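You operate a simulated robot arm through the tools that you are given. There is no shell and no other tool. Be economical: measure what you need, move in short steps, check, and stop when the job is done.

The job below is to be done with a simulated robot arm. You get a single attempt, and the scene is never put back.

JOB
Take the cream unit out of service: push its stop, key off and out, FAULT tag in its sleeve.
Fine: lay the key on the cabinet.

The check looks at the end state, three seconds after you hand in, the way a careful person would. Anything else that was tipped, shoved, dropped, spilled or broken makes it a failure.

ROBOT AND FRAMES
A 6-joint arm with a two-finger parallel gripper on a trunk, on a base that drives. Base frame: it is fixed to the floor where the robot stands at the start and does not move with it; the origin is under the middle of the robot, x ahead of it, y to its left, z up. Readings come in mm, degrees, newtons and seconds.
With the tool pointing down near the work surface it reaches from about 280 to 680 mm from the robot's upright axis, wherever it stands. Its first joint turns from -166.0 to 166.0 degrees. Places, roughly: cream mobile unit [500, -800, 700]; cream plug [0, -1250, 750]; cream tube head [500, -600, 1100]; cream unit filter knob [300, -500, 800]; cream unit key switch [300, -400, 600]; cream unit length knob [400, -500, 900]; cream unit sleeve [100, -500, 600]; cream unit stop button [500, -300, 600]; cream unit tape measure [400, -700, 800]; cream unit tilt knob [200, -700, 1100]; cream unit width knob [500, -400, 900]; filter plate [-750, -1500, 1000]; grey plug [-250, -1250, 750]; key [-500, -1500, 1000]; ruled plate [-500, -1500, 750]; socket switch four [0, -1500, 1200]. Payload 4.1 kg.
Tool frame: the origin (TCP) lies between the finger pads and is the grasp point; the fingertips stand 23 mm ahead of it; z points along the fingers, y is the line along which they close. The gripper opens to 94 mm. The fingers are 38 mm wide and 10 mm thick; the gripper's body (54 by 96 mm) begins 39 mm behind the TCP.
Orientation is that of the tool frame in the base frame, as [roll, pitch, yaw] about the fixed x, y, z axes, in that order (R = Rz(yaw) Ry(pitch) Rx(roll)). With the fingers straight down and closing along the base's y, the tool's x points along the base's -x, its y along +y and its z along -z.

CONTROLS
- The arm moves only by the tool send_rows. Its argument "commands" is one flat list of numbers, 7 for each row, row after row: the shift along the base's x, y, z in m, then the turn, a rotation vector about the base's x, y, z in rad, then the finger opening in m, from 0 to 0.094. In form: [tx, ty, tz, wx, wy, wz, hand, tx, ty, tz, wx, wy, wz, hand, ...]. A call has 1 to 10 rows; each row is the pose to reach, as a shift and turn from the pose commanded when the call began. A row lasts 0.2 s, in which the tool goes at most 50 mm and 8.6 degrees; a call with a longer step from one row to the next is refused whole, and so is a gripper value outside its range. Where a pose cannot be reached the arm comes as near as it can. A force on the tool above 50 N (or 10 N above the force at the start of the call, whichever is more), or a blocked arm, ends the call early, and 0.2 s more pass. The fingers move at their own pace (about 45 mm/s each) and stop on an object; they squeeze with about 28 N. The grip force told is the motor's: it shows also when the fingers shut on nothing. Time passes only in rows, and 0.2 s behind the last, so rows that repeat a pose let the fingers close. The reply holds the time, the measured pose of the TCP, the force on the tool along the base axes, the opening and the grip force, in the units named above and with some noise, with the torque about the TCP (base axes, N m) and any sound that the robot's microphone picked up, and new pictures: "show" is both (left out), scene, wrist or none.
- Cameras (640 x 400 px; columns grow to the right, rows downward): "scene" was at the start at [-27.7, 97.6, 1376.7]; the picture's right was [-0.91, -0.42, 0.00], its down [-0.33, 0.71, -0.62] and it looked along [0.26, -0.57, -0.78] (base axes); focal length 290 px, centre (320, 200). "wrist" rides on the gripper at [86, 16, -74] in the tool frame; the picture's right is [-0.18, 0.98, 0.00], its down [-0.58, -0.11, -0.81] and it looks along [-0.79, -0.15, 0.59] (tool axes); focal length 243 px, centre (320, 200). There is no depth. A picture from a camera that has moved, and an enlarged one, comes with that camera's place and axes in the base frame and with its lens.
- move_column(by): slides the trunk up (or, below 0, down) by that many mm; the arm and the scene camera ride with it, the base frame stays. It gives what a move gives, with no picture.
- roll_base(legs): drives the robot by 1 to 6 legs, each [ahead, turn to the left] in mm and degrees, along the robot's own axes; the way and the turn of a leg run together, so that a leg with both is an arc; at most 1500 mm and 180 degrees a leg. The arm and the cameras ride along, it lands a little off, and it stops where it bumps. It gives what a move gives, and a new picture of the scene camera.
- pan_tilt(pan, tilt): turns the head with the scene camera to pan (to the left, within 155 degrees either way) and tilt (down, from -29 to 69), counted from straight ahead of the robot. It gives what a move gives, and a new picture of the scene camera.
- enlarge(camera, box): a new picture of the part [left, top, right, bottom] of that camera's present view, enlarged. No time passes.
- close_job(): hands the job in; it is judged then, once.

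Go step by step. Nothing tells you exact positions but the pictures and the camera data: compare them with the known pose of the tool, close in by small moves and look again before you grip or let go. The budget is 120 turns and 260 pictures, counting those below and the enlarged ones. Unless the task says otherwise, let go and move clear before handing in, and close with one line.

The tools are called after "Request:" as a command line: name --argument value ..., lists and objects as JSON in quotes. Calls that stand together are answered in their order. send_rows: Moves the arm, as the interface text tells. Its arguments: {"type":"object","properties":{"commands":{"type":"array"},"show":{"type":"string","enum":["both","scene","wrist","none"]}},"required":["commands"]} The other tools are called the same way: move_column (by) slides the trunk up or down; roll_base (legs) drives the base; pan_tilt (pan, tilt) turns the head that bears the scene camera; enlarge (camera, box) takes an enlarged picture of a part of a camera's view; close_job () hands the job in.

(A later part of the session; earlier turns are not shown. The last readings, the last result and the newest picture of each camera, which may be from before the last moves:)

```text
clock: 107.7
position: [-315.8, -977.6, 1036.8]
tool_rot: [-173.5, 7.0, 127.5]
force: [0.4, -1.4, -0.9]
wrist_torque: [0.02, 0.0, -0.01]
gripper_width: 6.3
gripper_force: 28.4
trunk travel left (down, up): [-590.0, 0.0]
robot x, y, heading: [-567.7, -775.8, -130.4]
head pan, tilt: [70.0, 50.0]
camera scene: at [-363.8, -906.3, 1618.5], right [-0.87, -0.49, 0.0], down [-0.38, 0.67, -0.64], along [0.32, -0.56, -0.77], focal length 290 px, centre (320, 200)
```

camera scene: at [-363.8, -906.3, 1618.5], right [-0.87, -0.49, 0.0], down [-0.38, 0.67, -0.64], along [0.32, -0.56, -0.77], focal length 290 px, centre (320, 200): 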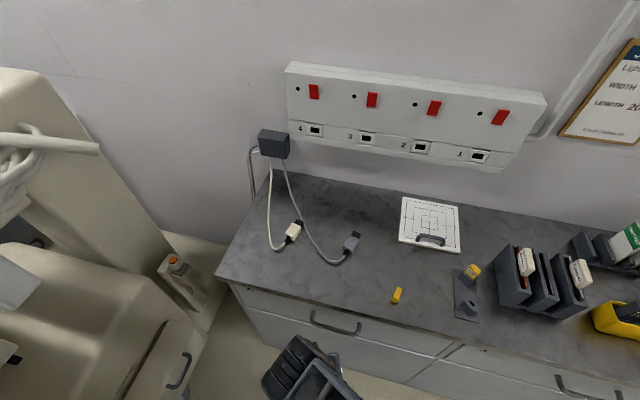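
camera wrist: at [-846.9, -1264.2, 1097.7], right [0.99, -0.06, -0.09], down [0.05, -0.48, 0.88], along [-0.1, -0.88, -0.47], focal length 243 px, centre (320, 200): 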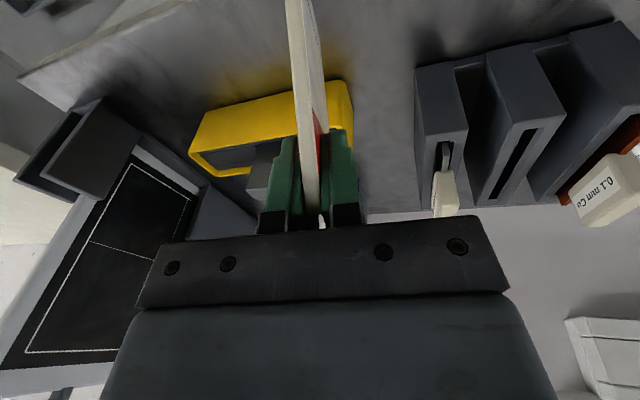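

Clear. Turning left so the head can see the unit's flank.

Request:
roll_base --legs '[[0, 110]]'

Request:
pan_tilt --pan 45 --tilt 45

```text
clock: 112.8
position: [-470.9, -468.9, 1037.8]
tool_rot: [-173.5, 7.0, -121.6]
force: [-0.5, -0.6, -0.5]
wrist_torque: [0.02, -0.01, 0.01]
gripper_width: 6.4
gripper_force: 28.3
trunk travel left (down, up): [-590.0, 0.0]
robot x, y, heading: [-570.4, -779.2, -19.6]
head pan, tilt: [70.0, 50.0]
camera scene: at [-520.1, -540.8, 1618.5], right [0.77, -0.64, 0.0], down [-0.49, -0.59, -0.64], along [0.41, 0.5, -0.77], focal length 290 px, centre (320, 200)
```

scene: 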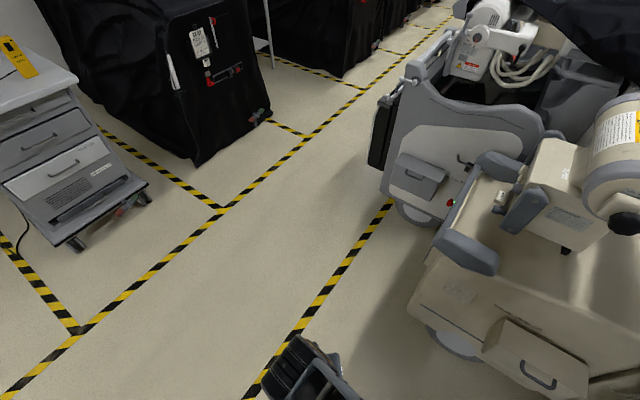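

```text
clock: 113.6
position: [-471.1, -469.9, 1037.0]
tool_rot: [-173.5, 7.0, -121.5]
force: [-0.6, -0.1, -0.8]
wrist_torque: [-0.01, -0.03, 0.0]
gripper_width: 6.5
gripper_force: 28.5
trunk travel left (down, up): [-590.0, 0.0]
robot x, y, heading: [-565.9, -779.7, -19.6]
head pan, tilt: [45.0, 45.0]
camera scene: at [-495.6, -565.1, 1625.4], right [0.43, -0.9, 0.0], down [-0.64, -0.31, -0.71], along [0.64, 0.3, -0.71], focal length 290 px, centre (320, 200)
```

scene: 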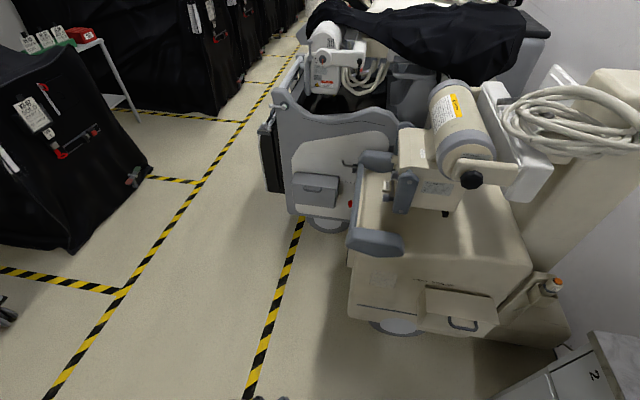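

Request:
enlarge --camera "scene" --box '[330, 220, 530, 345]'

Request:
enlarge --camera "scene" --box '[345, 260, 425, 320]'

```text
3.20 times, centred on (430, 282) of scene
camera zoom: at [-495.6, -565.1, 1625.4], right [0.43, -0.9, 0.0], down [-0.64, -0.31, -0.71], along [0.64, 0.3, -0.71], focal length 929 px, centre (-32, -64)
```

zoom: 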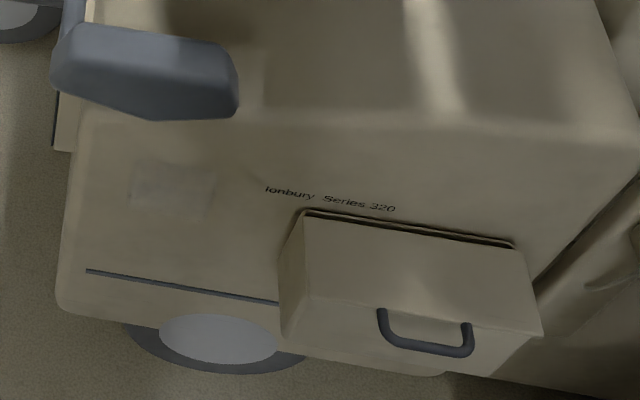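

```text
6.67 times, centred on (385, 290) of scene
camera zoom: at [-495.6, -565.1, 1625.4], right [0.43, -0.9, 0.0], down [-0.64, -0.31, -0.71], along [0.64, 0.3, -0.71], focal length 1936 px, centre (-113, -400)
```

zoom: 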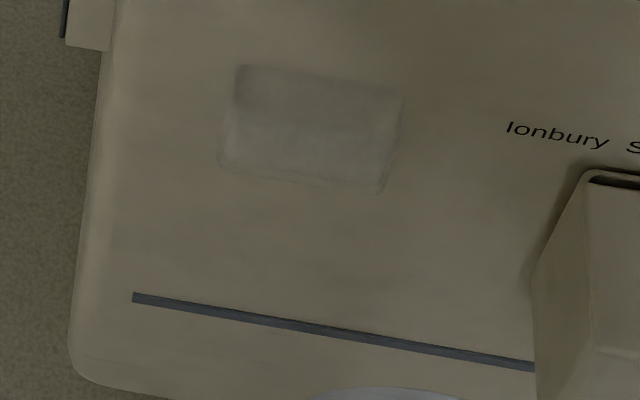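

A clear pocket (about 104 wide × 134 high) is on the flank near (208,−538), its top near z≈550. I'll lower the column and come closer to measure its depth.

Request:
move_column --by -400

Request:
roll_base --legs '[[0, 48], [230, 0]]'

Request:
pan_tilt --pan -20 --tilt 45

```text
clock: 117.5
position: [-471.2, -470.2, 637.1]
tool_rot: [-173.5, 7.0, -121.6]
force: [0.5, -0.3, -1.1]
wrist_torque: [-0.03, 0.0, 0.01]
gripper_width: 6.7
gripper_force: 27.9
trunk travel left (down, up): [-190.0, 400.0]
robot x, y, heading: [-569.8, -775.0, -19.5]
head pan, tilt: [45.0, 45.0]
```

```text
clock: 121.4
position: [-532.3, -387.9, 636.9]
tool_rot: [-173.4, 6.9, -72.8]
force: [-0.4, 0.5, -0.1]
wrist_torque: [0.01, 0.0, -0.01]
gripper_width: 6.4
gripper_force: 27.8
trunk travel left (down, up): [-190.0, 400.0]
robot x, y, heading: [-363.4, -662.7, 29.5]
head pan, tilt: [45.0, 45.0]
camera scene: at [-476.4, -470.1, 1225.4], right [0.96, -0.27, 0.0], down [-0.19, -0.68, -0.71], along [0.19, 0.68, -0.71], focal length 290 px, centre (320, 200)
```

scene: 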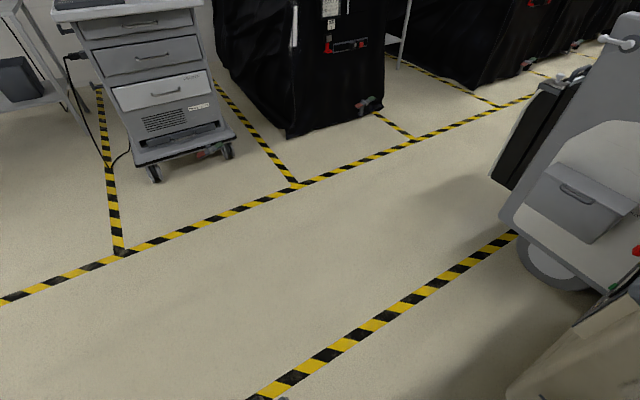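

```text
clock: 122.8
position: [-532.8, -388.0, 636.7]
tool_rot: [-173.5, 7.1, -72.9]
force: [0.2, -1.3, -0.5]
wrist_torque: [-0.02, 0.04, 0.02]
gripper_width: 6.4
gripper_force: 28.3
trunk travel left (down, up): [-190.0, 400.0]
robot x, y, heading: [-364.5, -663.3, 29.0]
head pan, tilt: [-20.0, 45.0]
camera scene: at [-418.1, -535.2, 1225.5], right [0.16, -0.99, 0.0], down [-0.7, -0.11, -0.71], along [0.7, 0.11, -0.71], focal length 290 px, centre (320, 200)
```

scene: 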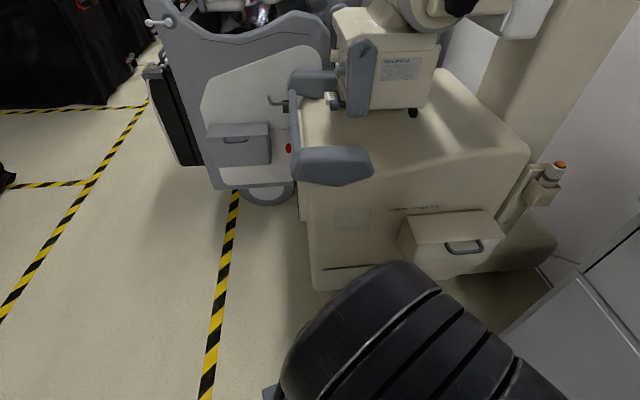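

Request:
enlarge --camera "scene" --box '[300, 180, 412, 250]'

```text
5.71 times, centred on (356, 215) of scene
camera zoom: at [-418.1, -535.2, 1225.5], right [0.16, -0.99, 0.0], down [-0.7, -0.11, -0.71], along [0.7, 0.11, -0.71], focal length 1660 px, centre (114, 114)
```

zoom: 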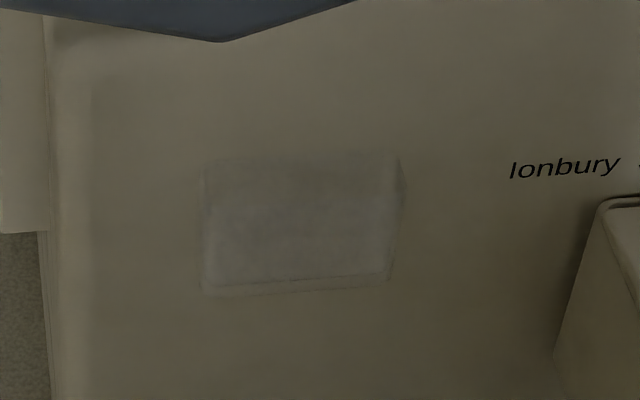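

Measuring the pocket more closely.

Request:
enlarge --camera "scene" --box '[328, 200, 378, 236]'

Request:
enlarge --camera "wrist" --box '[0, 0, 640, 400]'

```text
11.11 times, centred on (353, 218) of scene
camera zoom: at [-418.1, -535.2, 1225.5], right [0.16, -0.99, 0.0], down [-0.7, -0.11, -0.71], along [0.7, 0.11, -0.71], focal length 3227 px, centre (-47, 0)
```

zoom: 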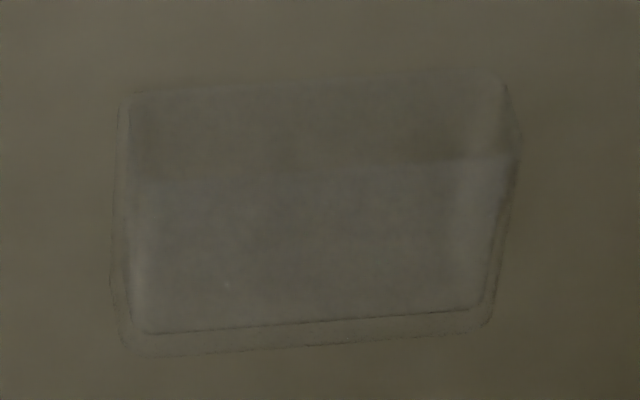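

```text
1.00 times, centred on (320, 200) of wrist
camera zoom: at [-528.6, -486.6, 697.4], right [-0.99, -0.1, -0.09], down [-0.13, 0.46, 0.88], along [-0.05, 0.88, -0.47], focal length 243 px, centre (320, 200)
```

zoom: 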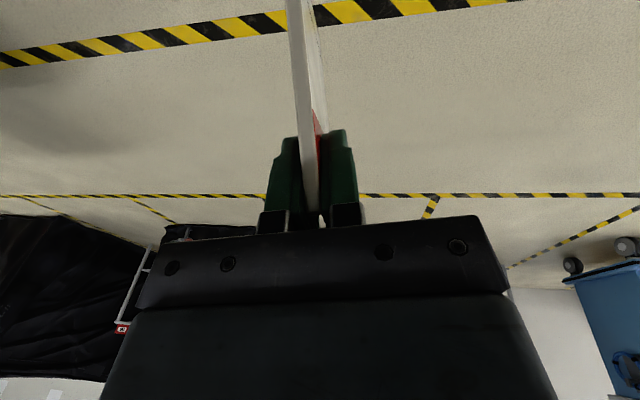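

The pocket is flared: its outer lip stands ~25 mm off the flank at the top (z≈618), tapering down. So I can insert the card leaned ~25° with my present grip. I'll drive to a spot diagonally ahead of the pocket.

Request:
roll_base --legs '[[0, 51], [540, 0], [0, 144]]'

Request:
pan_tilt --pan 85 --tilt 55

```text
clock: 134.3
position: [-33.5, -332.1, 637.1]
tool_rot: [-173.5, 7.0, 125.4]
force: [-0.1, 0.0, -0.1]
wrist_torque: [0.0, 0.01, 0.0]
gripper_width: 6.3
gripper_force: 28.0
trunk travel left (down, up): [-190.0, 400.0]
robot x, y, heading: [-274.8, -125.4, -132.4]
head pan, tilt: [-20.0, 45.0]
camera scene: at [-186.5, -228.7, 1225.5], right [-0.46, 0.89, 0.0], down [0.63, 0.33, -0.71], along [-0.63, -0.33, -0.71], focal length 290 px, centre (320, 200)
```

scene: 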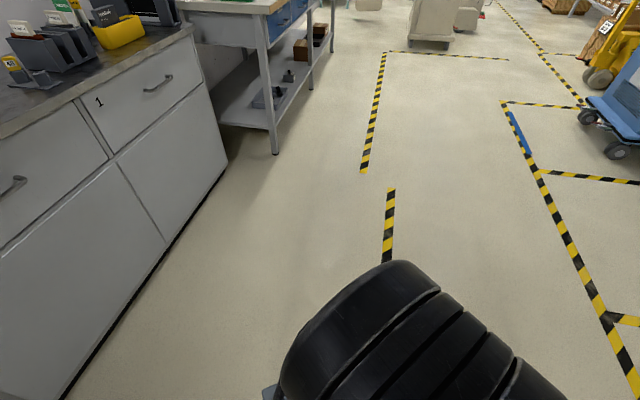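

```text
clock: 136.1
position: [-33.3, -333.2, 637.3]
tool_rot: [-173.5, 7.0, 125.4]
force: [1.0, -0.3, 0.2]
wrist_torque: [0.0, 0.02, -0.01]
gripper_width: 6.4
gripper_force: 27.7
trunk travel left (down, up): [-190.0, 400.0]
robot x, y, heading: [-281.0, -122.8, -132.4]
head pan, tilt: [85.0, 55.0]
camera scene: at [-65.6, -244.2, 1212.0], right [-0.74, -0.68, 0.0], down [-0.55, 0.6, -0.57], along [0.39, -0.42, -0.82], focal length 290 px, centre (320, 200)
```

scene: 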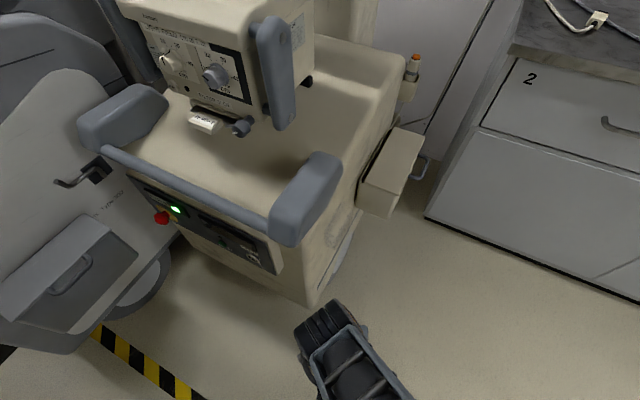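

Well placed. Zooming on the pocket from here for a second fix.

Request:
enlarge --camera "scene" --box '[315, 175, 379, 255]'

```text
5.00 times, centred on (347, 215) of scene
camera zoom: at [-65.6, -244.2, 1212.0], right [-0.74, -0.68, 0.0], down [-0.55, 0.6, -0.57], along [0.39, -0.42, -0.82], focal length 1452 px, centre (185, 125)
```

zoom: 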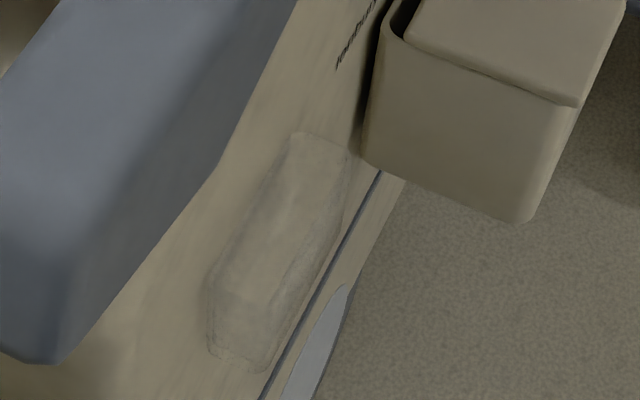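

Pocket fix: flank e≈−9, lip ~31 mm out, opening z≈618, spanning n −513…−612 (centre ≈(161,−539)). Raising the column 100 mm, then turning the card to a 25° lean beside the pocket.

Request:
move_column --by 100

Request:
send_rows --commands '[0.0, -0.03, 0.02, -0.0269, -0.0907, -0.0554, 0, 0.01, -0.065, 0.04, -0.0539, -0.1815, -0.1108, 0, 0.03, -0.1, 0.05, -0.0808, -0.2722, -0.1662, 0, 0.055, -0.135, 0.05, -0.1077, -0.363, -0.2215, 0, 0.075, -0.17, 0.05, -0.1346, -0.4537, -0.2769, 0, 0.095, -0.2, 0.05, -0.1616, -0.5445, -0.3323, 0, 0.112, -0.227, 0.05, -0.1885, -0.6352, -0.3877, 0]' --show "both"

```text
clock: 137.4
position: [-32.3, -333.1, 736.1]
tool_rot: [-173.6, 6.9, 125.4]
force: [0.4, -0.2, -0.2]
wrist_torque: [0.0, 0.0, -0.03]
gripper_width: 6.4
gripper_force: 28.0
trunk travel left (down, up): [-290.0, 300.0]
robot x, y, heading: [-276.9, -123.2, -132.6]
head pan, tilt: [85.0, 55.0]
```

```text
clock: 139.0
position: [84.2, -542.4, 774.7]
tool_rot: [154.5, 30.3, 91.2]
force: [-1.0, 0.7, 0.1]
wrist_torque: [-0.01, 0.05, -0.01]
gripper_width: 6.2
gripper_force: 28.9
out of reach, approached as far as the arm can: row 2, 3, 4, 5, 6, 7
trunk travel left (down, up): [-290.0, 300.0]
robot x, y, heading: [-280.3, -122.3, -132.4]
head pan, tilt: [85.0, 55.0]
camera scene: at [-65.6, -244.2, 1312.0], right [-0.74, -0.68, 0.0], down [-0.55, 0.6, -0.57], along [0.39, -0.42, -0.82], focal length 290 px, centre (320, 200)
camera wrist: at [65.1, -432.6, 794.0], right [0.89, 0.07, 0.46], down [-0.44, -0.17, 0.88], along [0.14, -0.98, -0.12], focal length 243 px, centre (320, 200)
```

scene: 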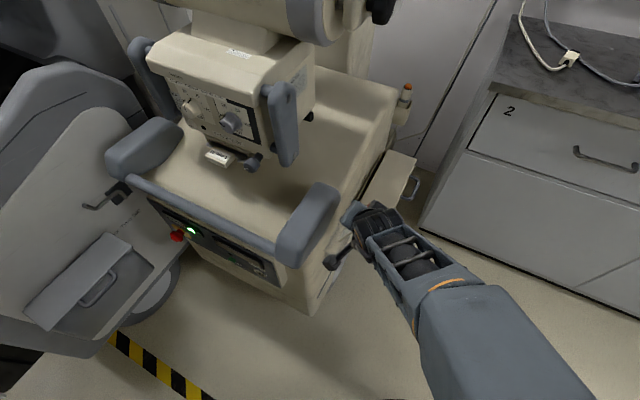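
wrist: 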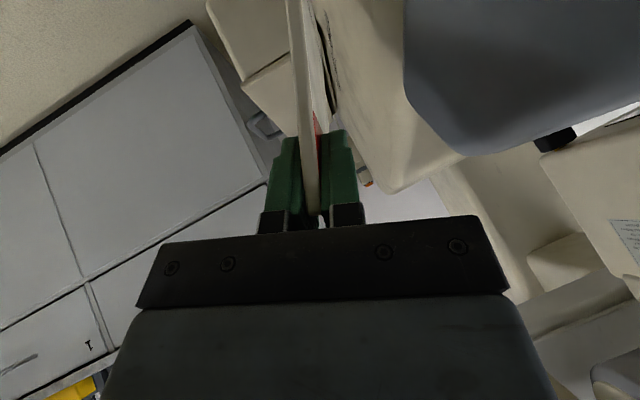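

Orientation reached. Zooming to compare card and pocket.

Request:
enlarge --camera "scene" --box '[290, 180, 410, 300]'

Request:
enlarge --camera "wrist" --box '[240, 0, 420, 140]'

```text
3.33 times, centred on (350, 240) of scene
camera zoom: at [-65.6, -244.2, 1312.0], right [-0.74, -0.68, 0.0], down [-0.55, 0.6, -0.57], along [0.39, -0.42, -0.82], focal length 968 px, centre (220, 67)
```

zoom: 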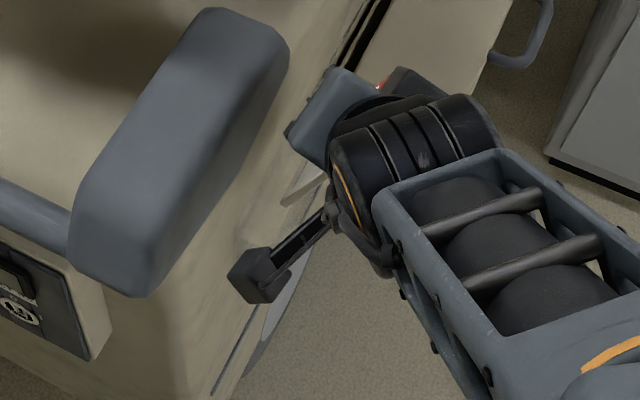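

```text
2.86 times, centred on (330, 70) of wrist
camera zoom: at [65.1, -432.6, 794.0], right [0.89, 0.07, 0.46], down [-0.44, -0.17, 0.88], along [0.14, -0.98, -0.12], focal length 693 px, centre (291, 571)
```

zoom: 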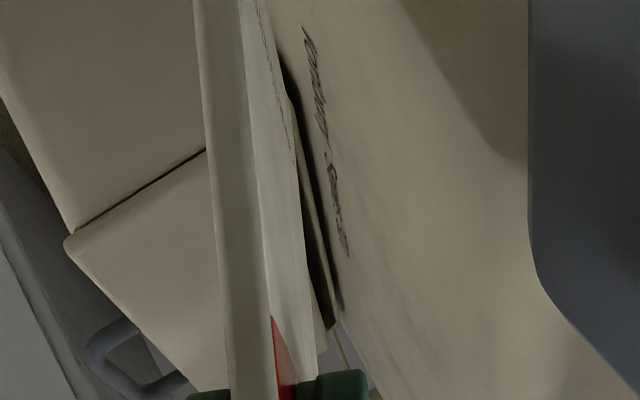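

Predicted tip matches the picture within ~6 mm. Shifting 16 mm toward the flank and 10 mm back, then lowering to just above the lip.

Request:
send_rows --commands '[0.009, -0.002, 0, 0, 0, 0, 0, 0.018, -0.005, -0.01, 0, 0, 0, 0, 0.018, -0.005, -0.035, 0, 0, 0, 0]' --show "both"

Request:
enlarge --camera "scene" --box '[290, 190, 370, 270]'

```text
clock: 139.8
position: [102.7, -550.1, 741.9]
tool_rot: [154.3, 29.5, 91.7]
force: [-0.2, 0.6, 0.1]
wrist_torque: [-0.02, 0.01, 0.01]
gripper_width: 6.3
gripper_force: 28.2
out of reach, approached as far as the arm can: row 1, 2
trunk travel left (down, up): [-290.0, 300.0]
robot x, y, heading: [-275.5, -120.1, -132.7]
head pan, tilt: [85.0, 55.0]
camera scene: at [-65.6, -244.1, 1312.1], right [-0.74, -0.68, 0.0], down [-0.55, 0.6, -0.57], along [0.39, -0.42, -0.82], focal length 290 px, centre (320, 200)
camera wrist: at [81.6, -439.0, 764.0], right [0.88, 0.08, 0.46], down [-0.44, -0.18, 0.88], along [0.15, -0.98, -0.13], focal length 243 px, centre (320, 200)
```

scene: 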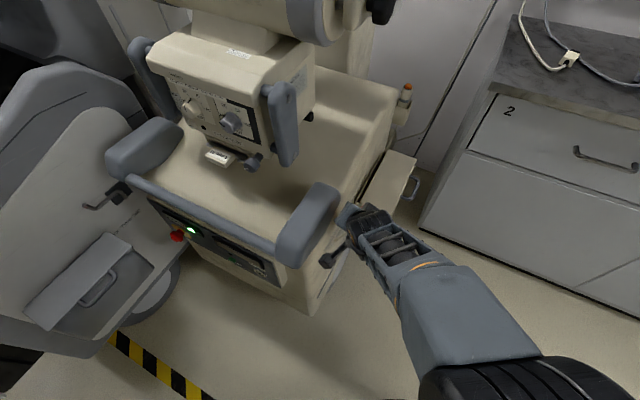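
wrist: 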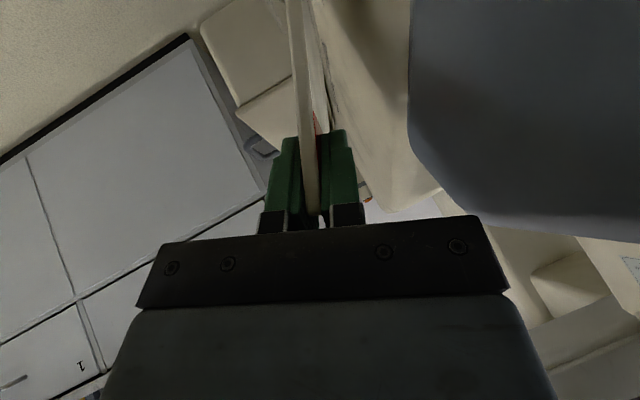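

```text
5.00 times, centred on (330, 230) of scene
camera zoom: at [-65.6, -244.1, 1312.1], right [-0.74, -0.68, 0.0], down [-0.55, 0.6, -0.57], along [0.39, -0.42, -0.82], focal length 1452 px, centre (270, 50)
```

zoom: 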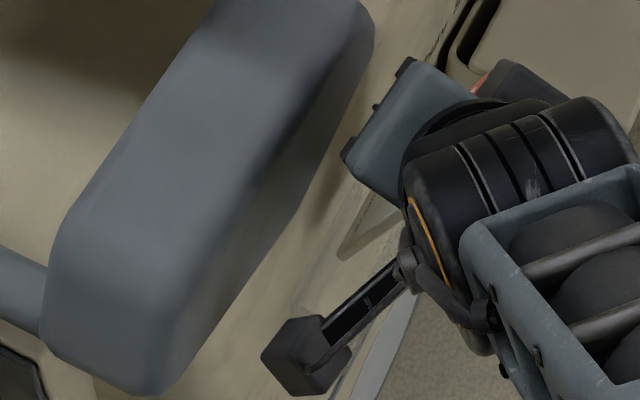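

Tip aligned over the opening (e≈−24, n≈−560). Lowering into the pocket in small steps.

Request:
send_rows --commands '[0, 0, -0.01, 0, 0, 0, 0, 0, 0, -0.02, 0, 0, 0, 0, 0, 0, -0.03, 0, 0, 0, 0, 0, 0, -0.038, 0, 0, 0, 0]' --show "scene"

Request:
enlarge --camera "scene" --box '[290, 190, 370, 270]'

```text
clock: 140.8
position: [104.1, -549.6, 709.0]
tool_rot: [153.8, 29.4, 91.8]
force: [3.3, 7.1, 23.2]
wrist_torque: [-0.19, -1.18, 0.4]
gripper_width: 7.1
gripper_force: 27.7
trunk travel left (down, up): [-290.0, 300.0]
robot x, y, heading: [-280.4, -124.5, -132.3]
head pan, tilt: [85.0, 55.0]
camera scene: at [-66.5, -242.0, 1312.6], right [-0.74, -0.68, 0.0], down [-0.55, 0.6, -0.57], along [0.39, -0.42, -0.82], focal length 290 px, centre (320, 200)
```

scene: 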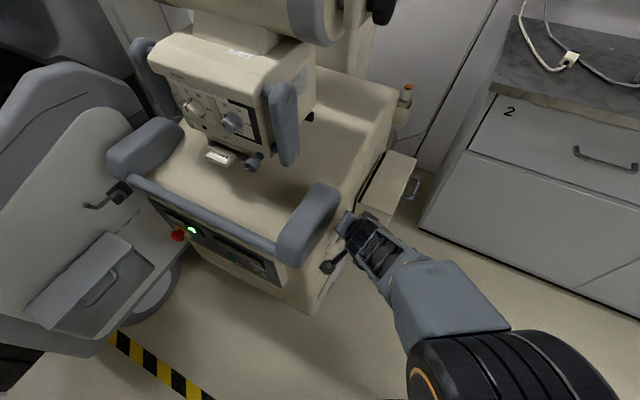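

```text
5.00 times, centred on (330, 230) of scene
camera zoom: at [-66.5, -242.0, 1312.6], right [-0.74, -0.68, 0.0], down [-0.55, 0.6, -0.57], along [0.39, -0.42, -0.82], focal length 1452 px, centre (270, 50)
```

zoom: 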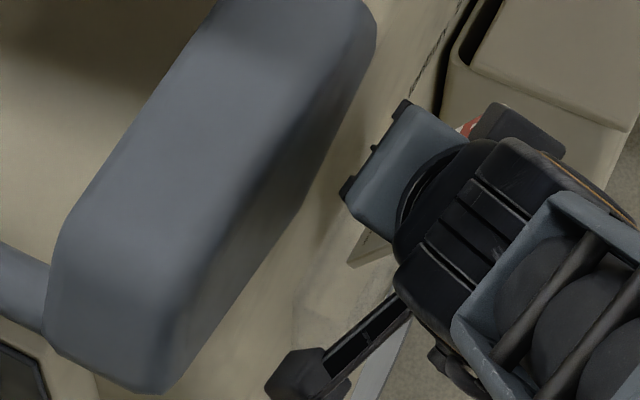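

Light contact at the rear outer corner of the lip. Lifting slightly, shifting 10 mm forward (+n) and 6 mm toward the flank.

Request:
send_rows --commands '[0, 0, 0.015, 0, 0, 0, 0, 0.0025, 0.011, 0.02, 0, 0, 0, 0, 0.0027, 0.0113, 0.02, 0, 0, 0, 0]' --show "both"

Request:
enlarge --camera "scene" --box '[310, 200, 370, 260]'

Request:
enlarge --camera "wrist" --box '[240, 0, 420, 140]'

```text
clock: 141.6
position: [105.4, -540.6, 725.3]
tool_rot: [154.4, 29.3, 91.9]
force: [0.9, 0.1, -0.4]
wrist_torque: [0.03, 0.0, -0.02]
gripper_width: 6.1
gripper_force: 27.6
trunk travel left (down, up): [-290.0, 300.0]
robot x, y, heading: [-281.2, -119.9, -132.5]
head pan, tilt: [85.0, 55.0]
camera scene: at [-65.6, -244.3, 1312.0], right [-0.74, -0.68, 0.0], down [-0.55, 0.6, -0.57], along [0.39, -0.42, -0.82], focal length 290 px, centre (320, 200)
camera wrist: at [83.1, -430.3, 747.6], right [0.88, 0.08, 0.46], down [-0.44, -0.19, 0.88], along [0.15, -0.98, -0.13], focal length 243 px, centre (320, 200)
```

scene: 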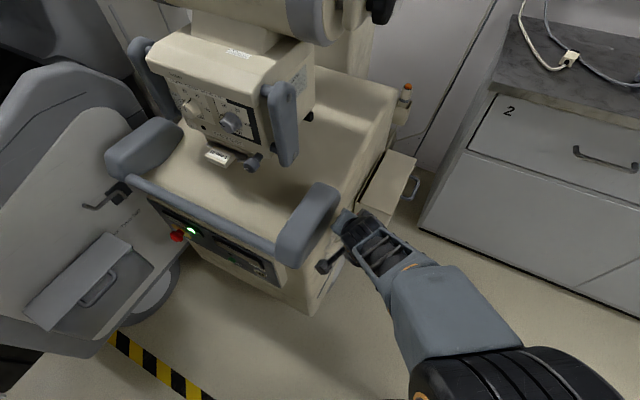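
wrist: 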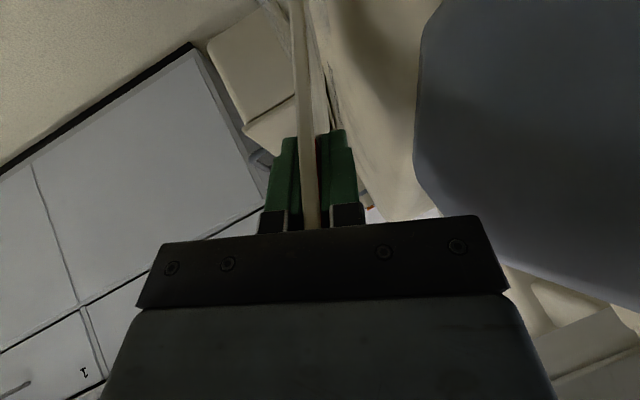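

```text
6.67 times, centred on (340, 230) of scene
camera zoom: at [-65.6, -244.3, 1312.0], right [-0.74, -0.68, 0.0], down [-0.55, 0.6, -0.57], along [0.39, -0.42, -0.82], focal length 1936 px, centre (187, 0)
```

zoom: 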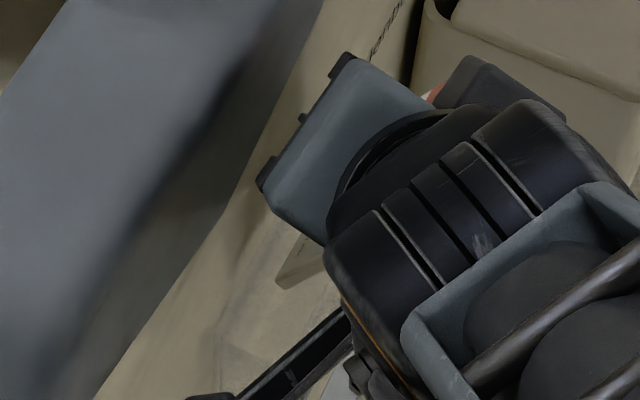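

```text
2.86 times, centred on (330, 70) of wrist
camera zoom: at [83.1, -430.3, 747.6], right [0.88, 0.08, 0.46], down [-0.44, -0.19, 0.88], along [0.15, -0.98, -0.13], focal length 693 px, centre (291, 571)
```

zoom: 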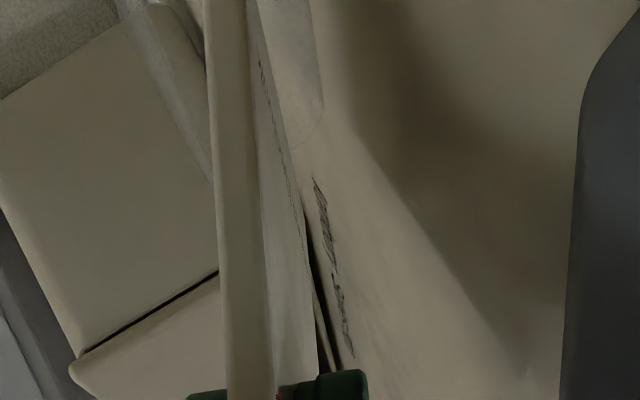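

Trying again in short steps from the shifted position.

Request:
send_rows --commands '[0, 0, -0.008, 0, 0, 0, 0, 0, 0, -0.016, 0, 0, 0, 0]' --show "none"

Request:
send_rows --commands '[0, 0, -0.006, 0, 0, 0, 0]' --show "scene"

Request:
enlarge --camera "scene" --box '[310, 200, 370, 260]'

```text
clock: 142.2
position: [106.6, -540.9, 710.3]
tool_rot: [154.3, 29.4, 91.9]
force: [-0.5, -0.4, -0.6]
wrist_torque: [-0.03, -0.02, -0.02]
gripper_width: 6.4
gripper_force: 28.1
trunk travel left (down, up): [-290.0, 300.0]
robot x, y, heading: [-279.0, -119.1, -132.4]
head pan, tilt: [85.0, 55.0]
```

```text
clock: 142.6
position: [106.9, -539.3, 708.3]
tool_rot: [154.0, 29.6, 91.7]
force: [-3.1, 1.8, 16.8]
wrist_torque: [-0.63, -0.38, -0.13]
gripper_width: 6.8
gripper_force: 27.4
trunk travel left (down, up): [-290.0, 300.0]
robot x, y, heading: [-279.5, -121.6, -132.6]
head pan, tilt: [85.0, 55.0]
camera scene: at [-66.9, -243.2, 1312.8], right [-0.74, -0.68, 0.0], down [-0.55, 0.6, -0.57], along [0.39, -0.42, -0.82], focal length 290 px, centre (320, 200)
```

scene: 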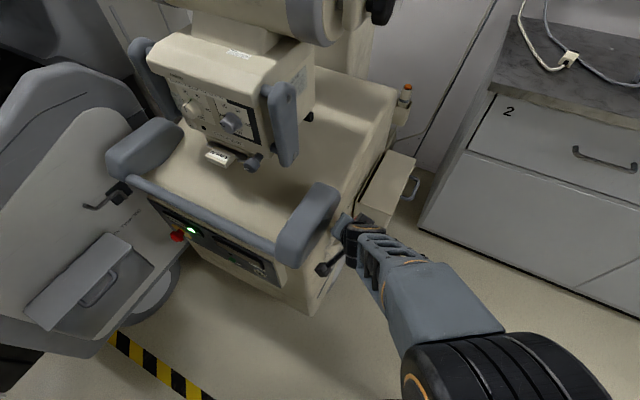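

```text
6.67 times, centred on (340, 230) of scene
camera zoom: at [-66.9, -243.2, 1312.8], right [-0.74, -0.68, 0.0], down [-0.55, 0.6, -0.57], along [0.39, -0.42, -0.82], focal length 1936 px, centre (187, 0)
```

zoom: 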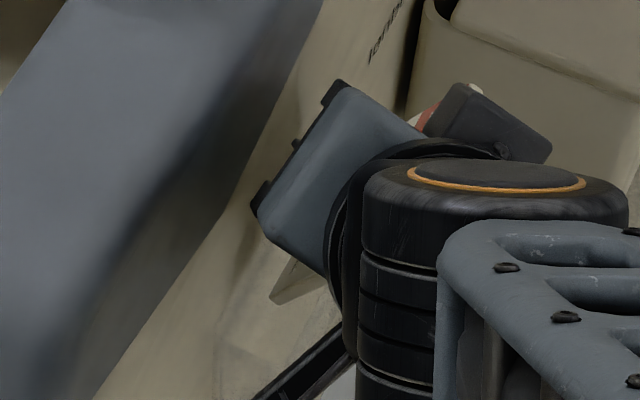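

Request:
enlarge --camera "wrist" --box '[220, 0, 400, 120]'

Request:
send_rows --commands '[0, 0, 0.02, 0, 0, 0, 0]' --show "wrist"

Request:
enlarge --camera "wrist" --box '[220, 0, 400, 120]'

```text
3.33 times, centred on (310, 60) of wrist
camera zoom: at [84.5, -430.2, 729.4], right [0.88, 0.08, 0.47], down [-0.45, -0.19, 0.88], along [0.16, -0.98, -0.13], focal length 809 px, centre (353, 667)
```

zoom: 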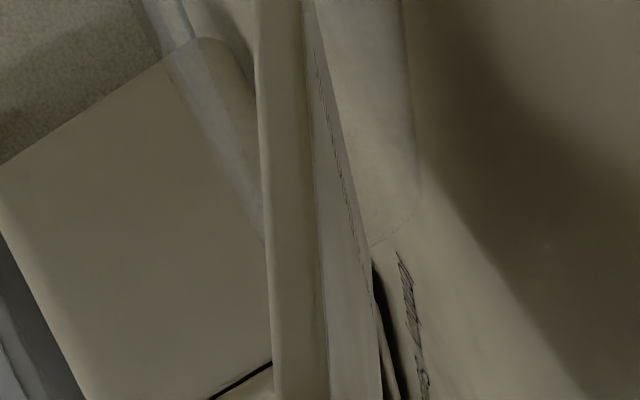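

```text
clock: 143.0
position: [106.9, -539.8, 716.2]
tool_rot: [154.5, 29.4, 91.9]
force: [-0.6, 0.1, -0.6]
wrist_torque: [-0.01, 0.02, 0.0]
gripper_width: 6.4
gripper_force: 28.3
out of reach, approached as far as the arm can: row 1
trunk travel left (down, up): [-290.0, 300.0]
robot x, y, heading: [-274.7, -122.6, -132.6]
head pan, tilt: [85.0, 55.0]
camera wrist: at [84.3, -429.3, 736.6], right [0.88, 0.08, 0.46], down [-0.44, -0.19, 0.88], along [0.15, -0.98, -0.13], focal length 243 px, centre (320, 200)
```

wrist: 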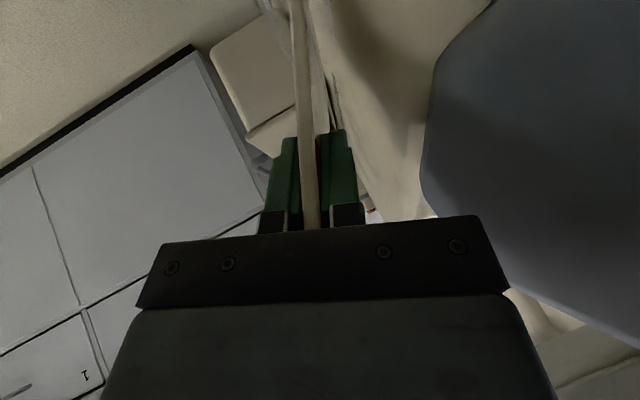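

```text
3.33 times, centred on (310, 60) of wrist
camera zoom: at [84.3, -429.3, 736.6], right [0.88, 0.08, 0.46], down [-0.44, -0.19, 0.88], along [0.15, -0.98, -0.13], focal length 809 px, centre (353, 667)
```

zoom: 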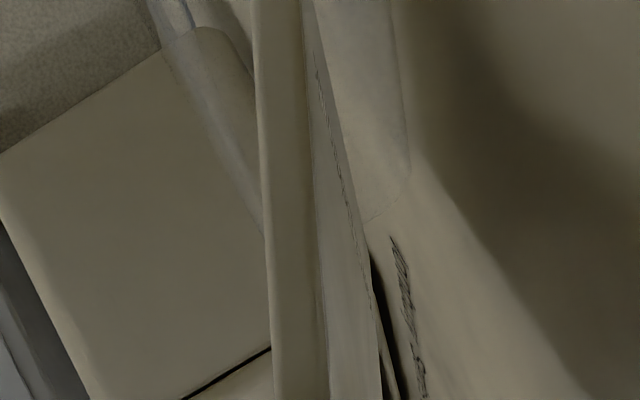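

The card's lower end has leaned back ~6° in the grip, so it meets the outer lip. I'll raise a little on the column, add 7° of tool lean (moves the tip toward the flank) and come down again.

Request:
move_column --by 50

Request:
send_rows --commands '[0.001, 0, -0.01, 0.018, -0.057, 0, 0, 0.003, 0.001, -0.025, 0.036, -0.115, 0, 0, 0.003, 0.001, -0.035, 0.036, -0.115, 0, 0]' --show "both"

Request:
enlarge --camera "wrist" --box '[220, 0, 400, 120]'

Request:
enlarge --camera "scene" --box '[300, 200, 380, 270]'

```text
clock: 143.9
position: [107.2, -540.7, 765.1]
tool_rot: [154.4, 29.6, 91.8]
force: [0.4, 0.5, 0.3]
wrist_torque: [0.02, 0.01, 0.02]
gripper_width: 6.6
gripper_force: 28.2
trunk travel left (down, up): [-340.0, 250.0]
robot x, y, heading: [-279.4, -123.8, -132.6]
head pan, tilt: [85.0, 55.0]
```

```text
clock: 144.7
position: [111.8, -539.4, 732.3]
tool_rot: [147.0, 27.5, 88.1]
force: [0.4, -0.3, -0.2]
wrist_torque: [0.0, 0.0, 0.01]
gripper_width: 6.4
gripper_force: 28.2
out of reach, approached as far as the arm can: row 1
trunk travel left (down, up): [-340.0, 250.0]
robot x, y, heading: [-279.3, -122.3, -132.6]
head pan, tilt: [85.0, 55.0]
camera scene: at [-65.5, -244.3, 1362.0], right [-0.74, -0.68, 0.0], down [-0.55, 0.6, -0.57], along [0.39, -0.42, -0.82], focal length 290 px, centre (320, 200)
camera wrist: at [86.7, -429.8, 754.1], right [0.82, 0.06, 0.56], down [-0.54, -0.22, 0.81], along [0.17, -0.97, -0.15], focal length 243 px, centre (320, 200)
```

scene: 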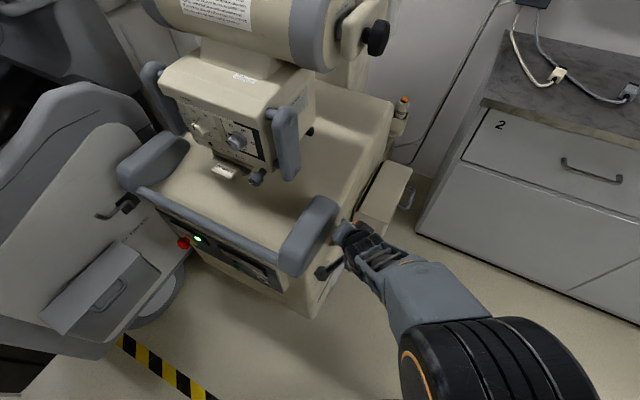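
wrist: 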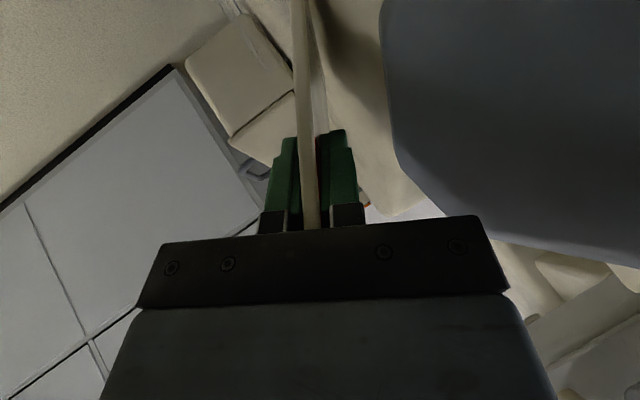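

```text
3.33 times, centred on (310, 60) of wrist
camera zoom: at [86.7, -429.8, 754.1], right [0.82, 0.06, 0.56], down [-0.54, -0.22, 0.81], along [0.17, -0.97, -0.15], focal length 809 px, centre (353, 667)
```

zoom: 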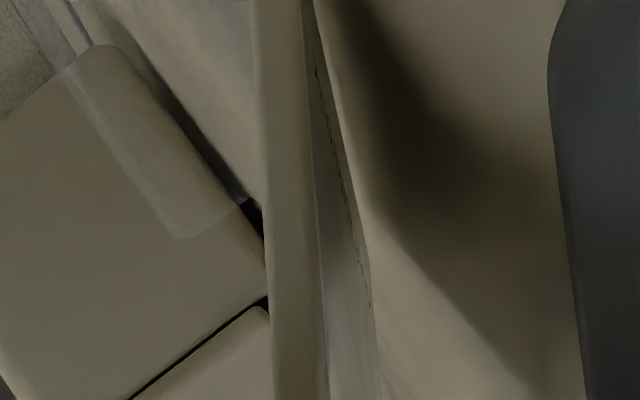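

```text
5.71 times, centred on (340, 235) of scene
camera zoom: at [-65.5, -244.3, 1362.0], right [-0.74, -0.68, 0.0], down [-0.55, 0.6, -0.57], along [0.39, -0.42, -0.82], focal length 1660 px, centre (206, 0)
```

zoom: 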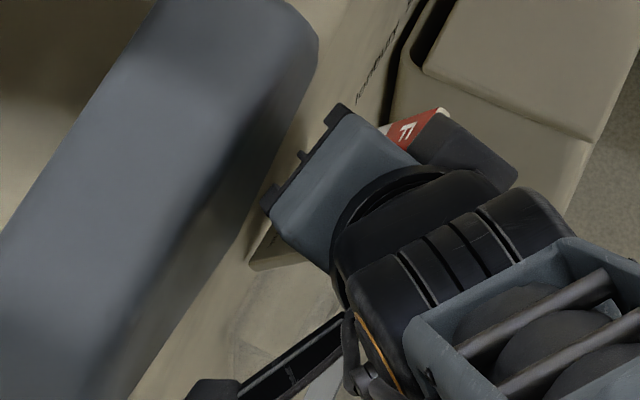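

Tip now reckoned at e≈−9, a bit too close to the flank; shifting 12 mm outward and lowering in steps.

Request:
send_rows --commands '[-0.0123, -0.0007, 0, 0, 0, 0, 0, -0.0123, -0.0007, -0.01, 0, 0, 0, 0, -0.0123, -0.0007, -0.02, 0, 0, 0, 0]' --show "none"

Request:
send_rows --commands '[0, 0, -0.01, 0, 0, 0, 0]' --show "none"

Request:
send_rows --commands '[0, 0, -0.01, 0, 0, 0, 0]' --show "both"

Request:
enlarge --camera "scene" --box '[300, 200, 380, 270]'

```text
clock: 145.5
position: [98.3, -539.8, 711.5]
tool_rot: [146.7, 27.5, 88.2]
force: [1.6, 0.7, -0.4]
wrist_torque: [-0.01, 0.01, 0.02]
gripper_width: 6.3
gripper_force: 27.7
trunk travel left (down, up): [-340.0, 250.0]
robot x, y, heading: [-279.1, -123.9, -132.7]
head pan, tilt: [85.0, 55.0]
```

```text
clock: 145.9
position: [97.2, -540.3, 701.7]
tool_rot: [146.9, 27.4, 88.2]
force: [-0.4, 0.2, -0.7]
wrist_torque: [-0.01, 0.04, -0.02]
gripper_width: 6.4
gripper_force: 28.1
trunk travel left (down, up): [-340.0, 250.0]
robot x, y, heading: [-278.1, -121.8, -132.5]
head pan, tilt: [85.0, 55.0]
```

```text
clock: 146.3
position: [97.7, -539.8, 692.0]
tool_rot: [146.8, 27.4, 88.2]
force: [0.0, 0.1, -0.8]
wrist_torque: [-0.01, -0.01, 0.01]
gripper_width: 6.4
gripper_force: 28.0
trunk travel left (down, up): [-340.0, 250.0]
robot x, y, heading: [-280.3, -123.8, -132.6]
head pan, tilt: [85.0, 55.0]
camera scene: at [-65.6, -244.2, 1362.0], right [-0.74, -0.68, 0.0], down [-0.55, 0.6, -0.57], along [0.39, -0.42, -0.82], focal length 290 px, centre (320, 200)
camera wrist: at [73.0, -430.2, 714.5], right [0.82, 0.06, 0.56], down [-0.54, -0.22, 0.81], along [0.17, -0.97, -0.15], focal length 243 px, centre (320, 200)
```

scene: 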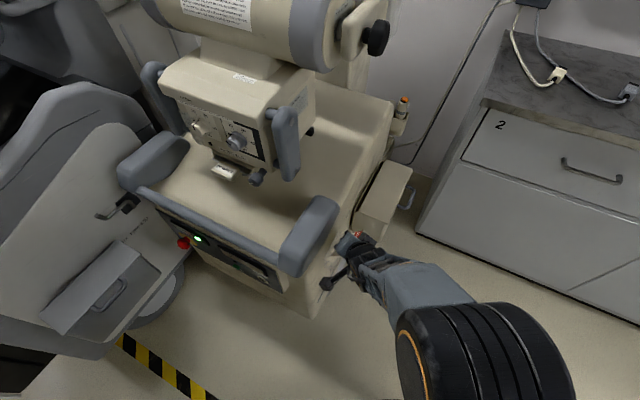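
wrist: 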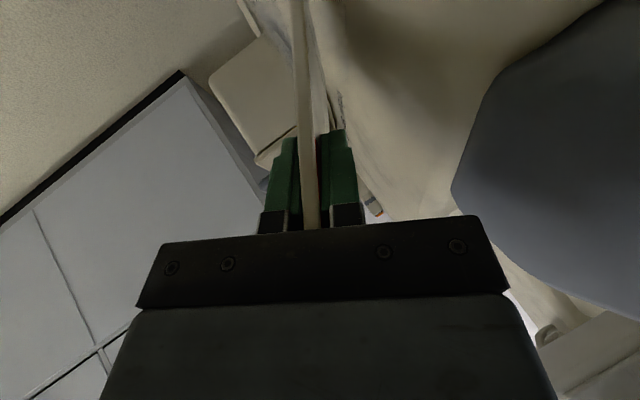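

```text
5.71 times, centred on (340, 235) of scene
camera zoom: at [-65.6, -244.2, 1362.0], right [-0.74, -0.68, 0.0], down [-0.55, 0.6, -0.57], along [0.39, -0.42, -0.82], focal length 1660 px, centre (206, 0)
```

zoom: 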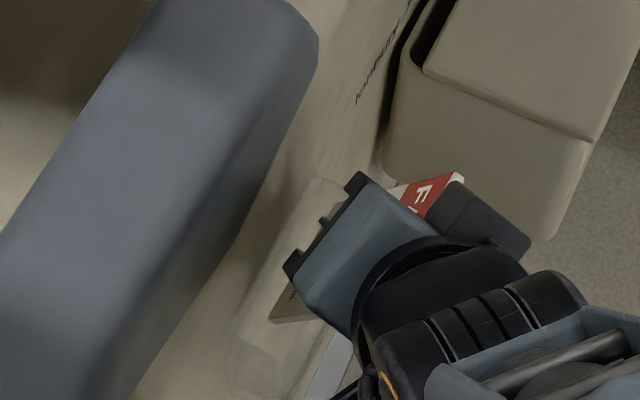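

No contact: the card's lower edge is now inside the pocket mouth. Lowering further with a slight move toward the flank.

Request:
send_rows --commands '[0.001, 0, -0.01, 0, 0, 0, 0, 0.002, 0, -0.018, 0, 0, 0, 0]' --show "none"

Request:
send_rows --commands '[0.002, 0, -0.008, 0, 0, 0, 0]' --show "both"

Request:
enlarge --camera "scene" --box '[300, 200, 380, 270]'

```text
clock: 146.9
position: [101.1, -540.3, 678.1]
tool_rot: [146.2, 27.7, 88.2]
force: [15.7, 5.8, 13.6]
wrist_torque: [0.5, -1.05, -0.12]
gripper_width: 6.7
gripper_force: 27.9
trunk travel left (down, up): [-340.0, 250.0]
robot x, y, heading: [-276.1, -123.2, -132.2]
head pan, tilt: [85.0, 55.0]
```

```text
clock: 147.3
position: [104.2, -539.6, 671.5]
tool_rot: [146.0, 27.7, 88.0]
force: [19.5, 13.6, 40.6]
wrist_torque: [1.09, -0.98, 0.06]
gripper_width: 7.1
gripper_force: 28.1
trunk travel left (down, up): [-340.0, 250.0]
robot x, y, heading: [-279.1, -123.6, -132.4]
head pan, tilt: [85.0, 55.0]
camera scene: at [-65.9, -240.3, 1363.2], right [-0.74, -0.68, 0.0], down [-0.56, 0.6, -0.58], along [0.39, -0.42, -0.82], focal length 290 px, centre (320, 200)
camera wrist: at [78.2, -431.2, 693.8], right [0.82, 0.07, 0.57], down [-0.55, -0.21, 0.81], along [0.18, -0.97, -0.14], focal length 243 px, centre (320, 200)
```

scene: 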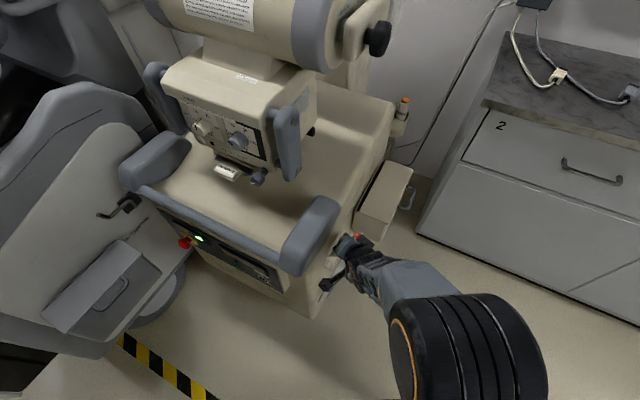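
wrist: 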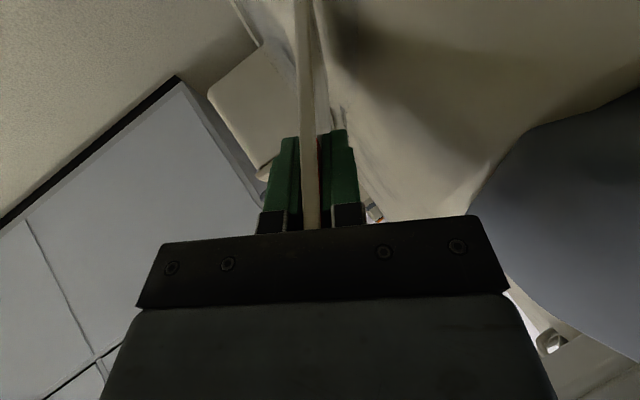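

```text
5.71 times, centred on (340, 235) of scene
camera zoom: at [-65.9, -240.3, 1363.2], right [-0.74, -0.68, 0.0], down [-0.56, 0.6, -0.58], along [0.39, -0.42, -0.82], focal length 1660 px, centre (206, 0)
```

zoom: 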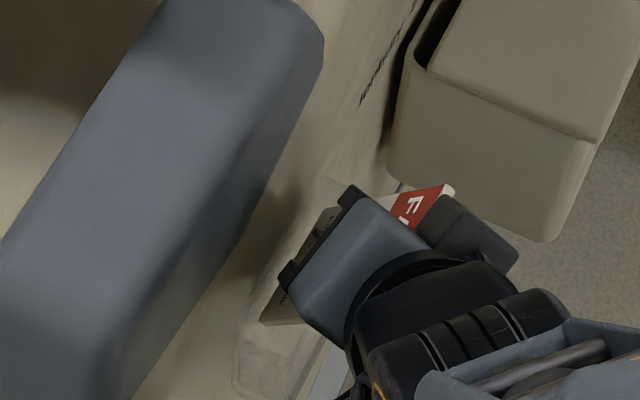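

The card is wedged between lip and flank at this lean. Reducing the lean ~9° about the lip to let it go deeper.

Request:
send_rows --commands '[0.002, 0.001, 0.004, -0.016, 0.05, 0, 0, 0.0045, 0.0015, 0.005, -0.032, 0.1, 0, 0, 0.0065, 0.002, 0.004, -0.048, 0.15, 0, 0]' --show "none"

Request:
send_rows --commands '[0.0015, 0.0005, -0.005, 0, 0, 0, 0, 0.003, 0.001, -0.01, 0, 0, 0, 0]' --show "both"

Request:
enlarge --camera "scene" --box '[300, 200, 380, 270]'

```text
clock: 148.1
position: [101.7, -556.3, 675.5]
tool_rot: [152.7, 28.0, 92.2]
force: [21.8, 22.9, 13.5]
wrist_torque: [1.17, -1.37, 0.18]
gripper_width: 16.4
gripper_force: 27.9
out of reach, approached as far as the arm can: row 1, 2, 3
trunk travel left (down, up): [-340.0, 250.0]
robot x, y, heading: [-275.8, -124.1, -132.2]
head pan, tilt: [85.0, 55.0]
```

```text
clock: 148.7
position: [108.0, -557.8, 674.1]
tool_rot: [151.8, 28.5, 91.9]
force: [15.9, 15.7, 15.8]
wrist_torque: [1.19, -1.0, -0.24]
gripper_width: 10.2
gripper_force: 28.1
trunk travel left (down, up): [-340.0, 250.0]
robot x, y, heading: [-275.7, -123.1, -132.3]
head pan, tilt: [85.0, 55.0]
stopped in row 2: the force on the tool passed its limit (the readings are from after the stop); the commanded pose is now the measured one
camera scene: at [-64.4, -240.6, 1362.0], right [-0.73, -0.68, 0.0], down [-0.56, 0.6, -0.57], along [0.39, -0.42, -0.82], focal length 290 px, centre (320, 200)
camera wrist: at [82.7, -448.2, 698.4], right [0.86, 0.09, 0.5], down [-0.47, -0.21, 0.86], along [0.18, -0.97, -0.14], focal length 243 px, centre (320, 200)
```

scene: 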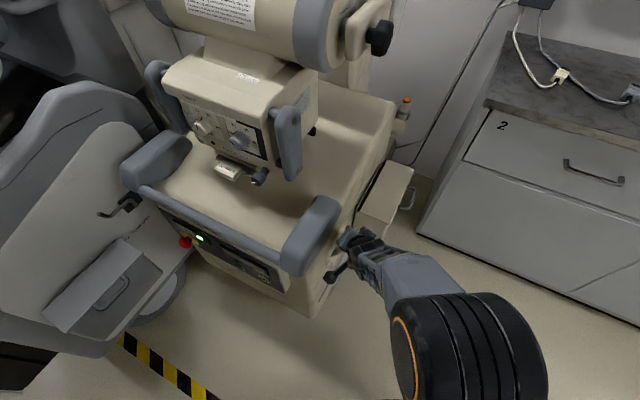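
wrist: 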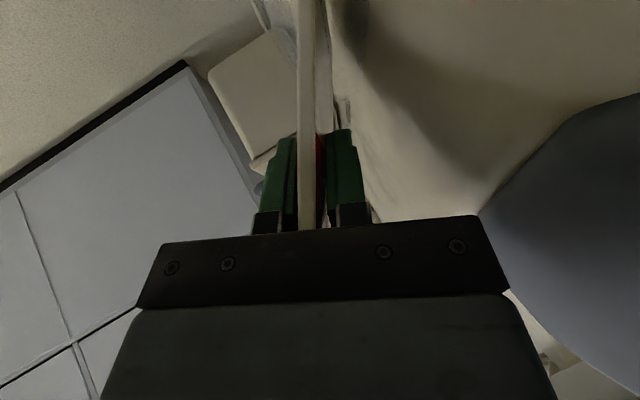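

```text
5.71 times, centred on (340, 235) of scene
camera zoom: at [-64.4, -240.6, 1362.0], right [-0.73, -0.68, 0.0], down [-0.56, 0.6, -0.57], along [0.39, -0.42, -0.82], focal length 1660 px, centre (206, 0)
```

zoom: 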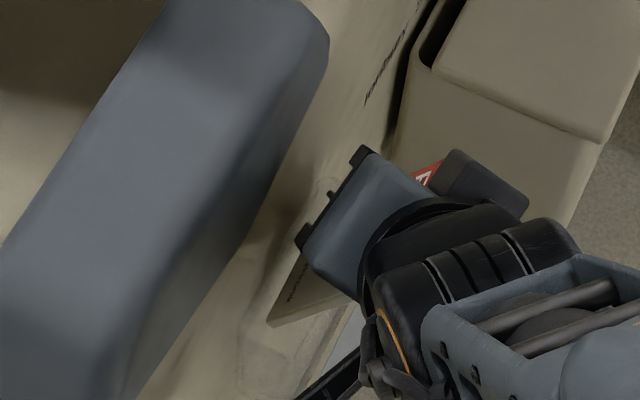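

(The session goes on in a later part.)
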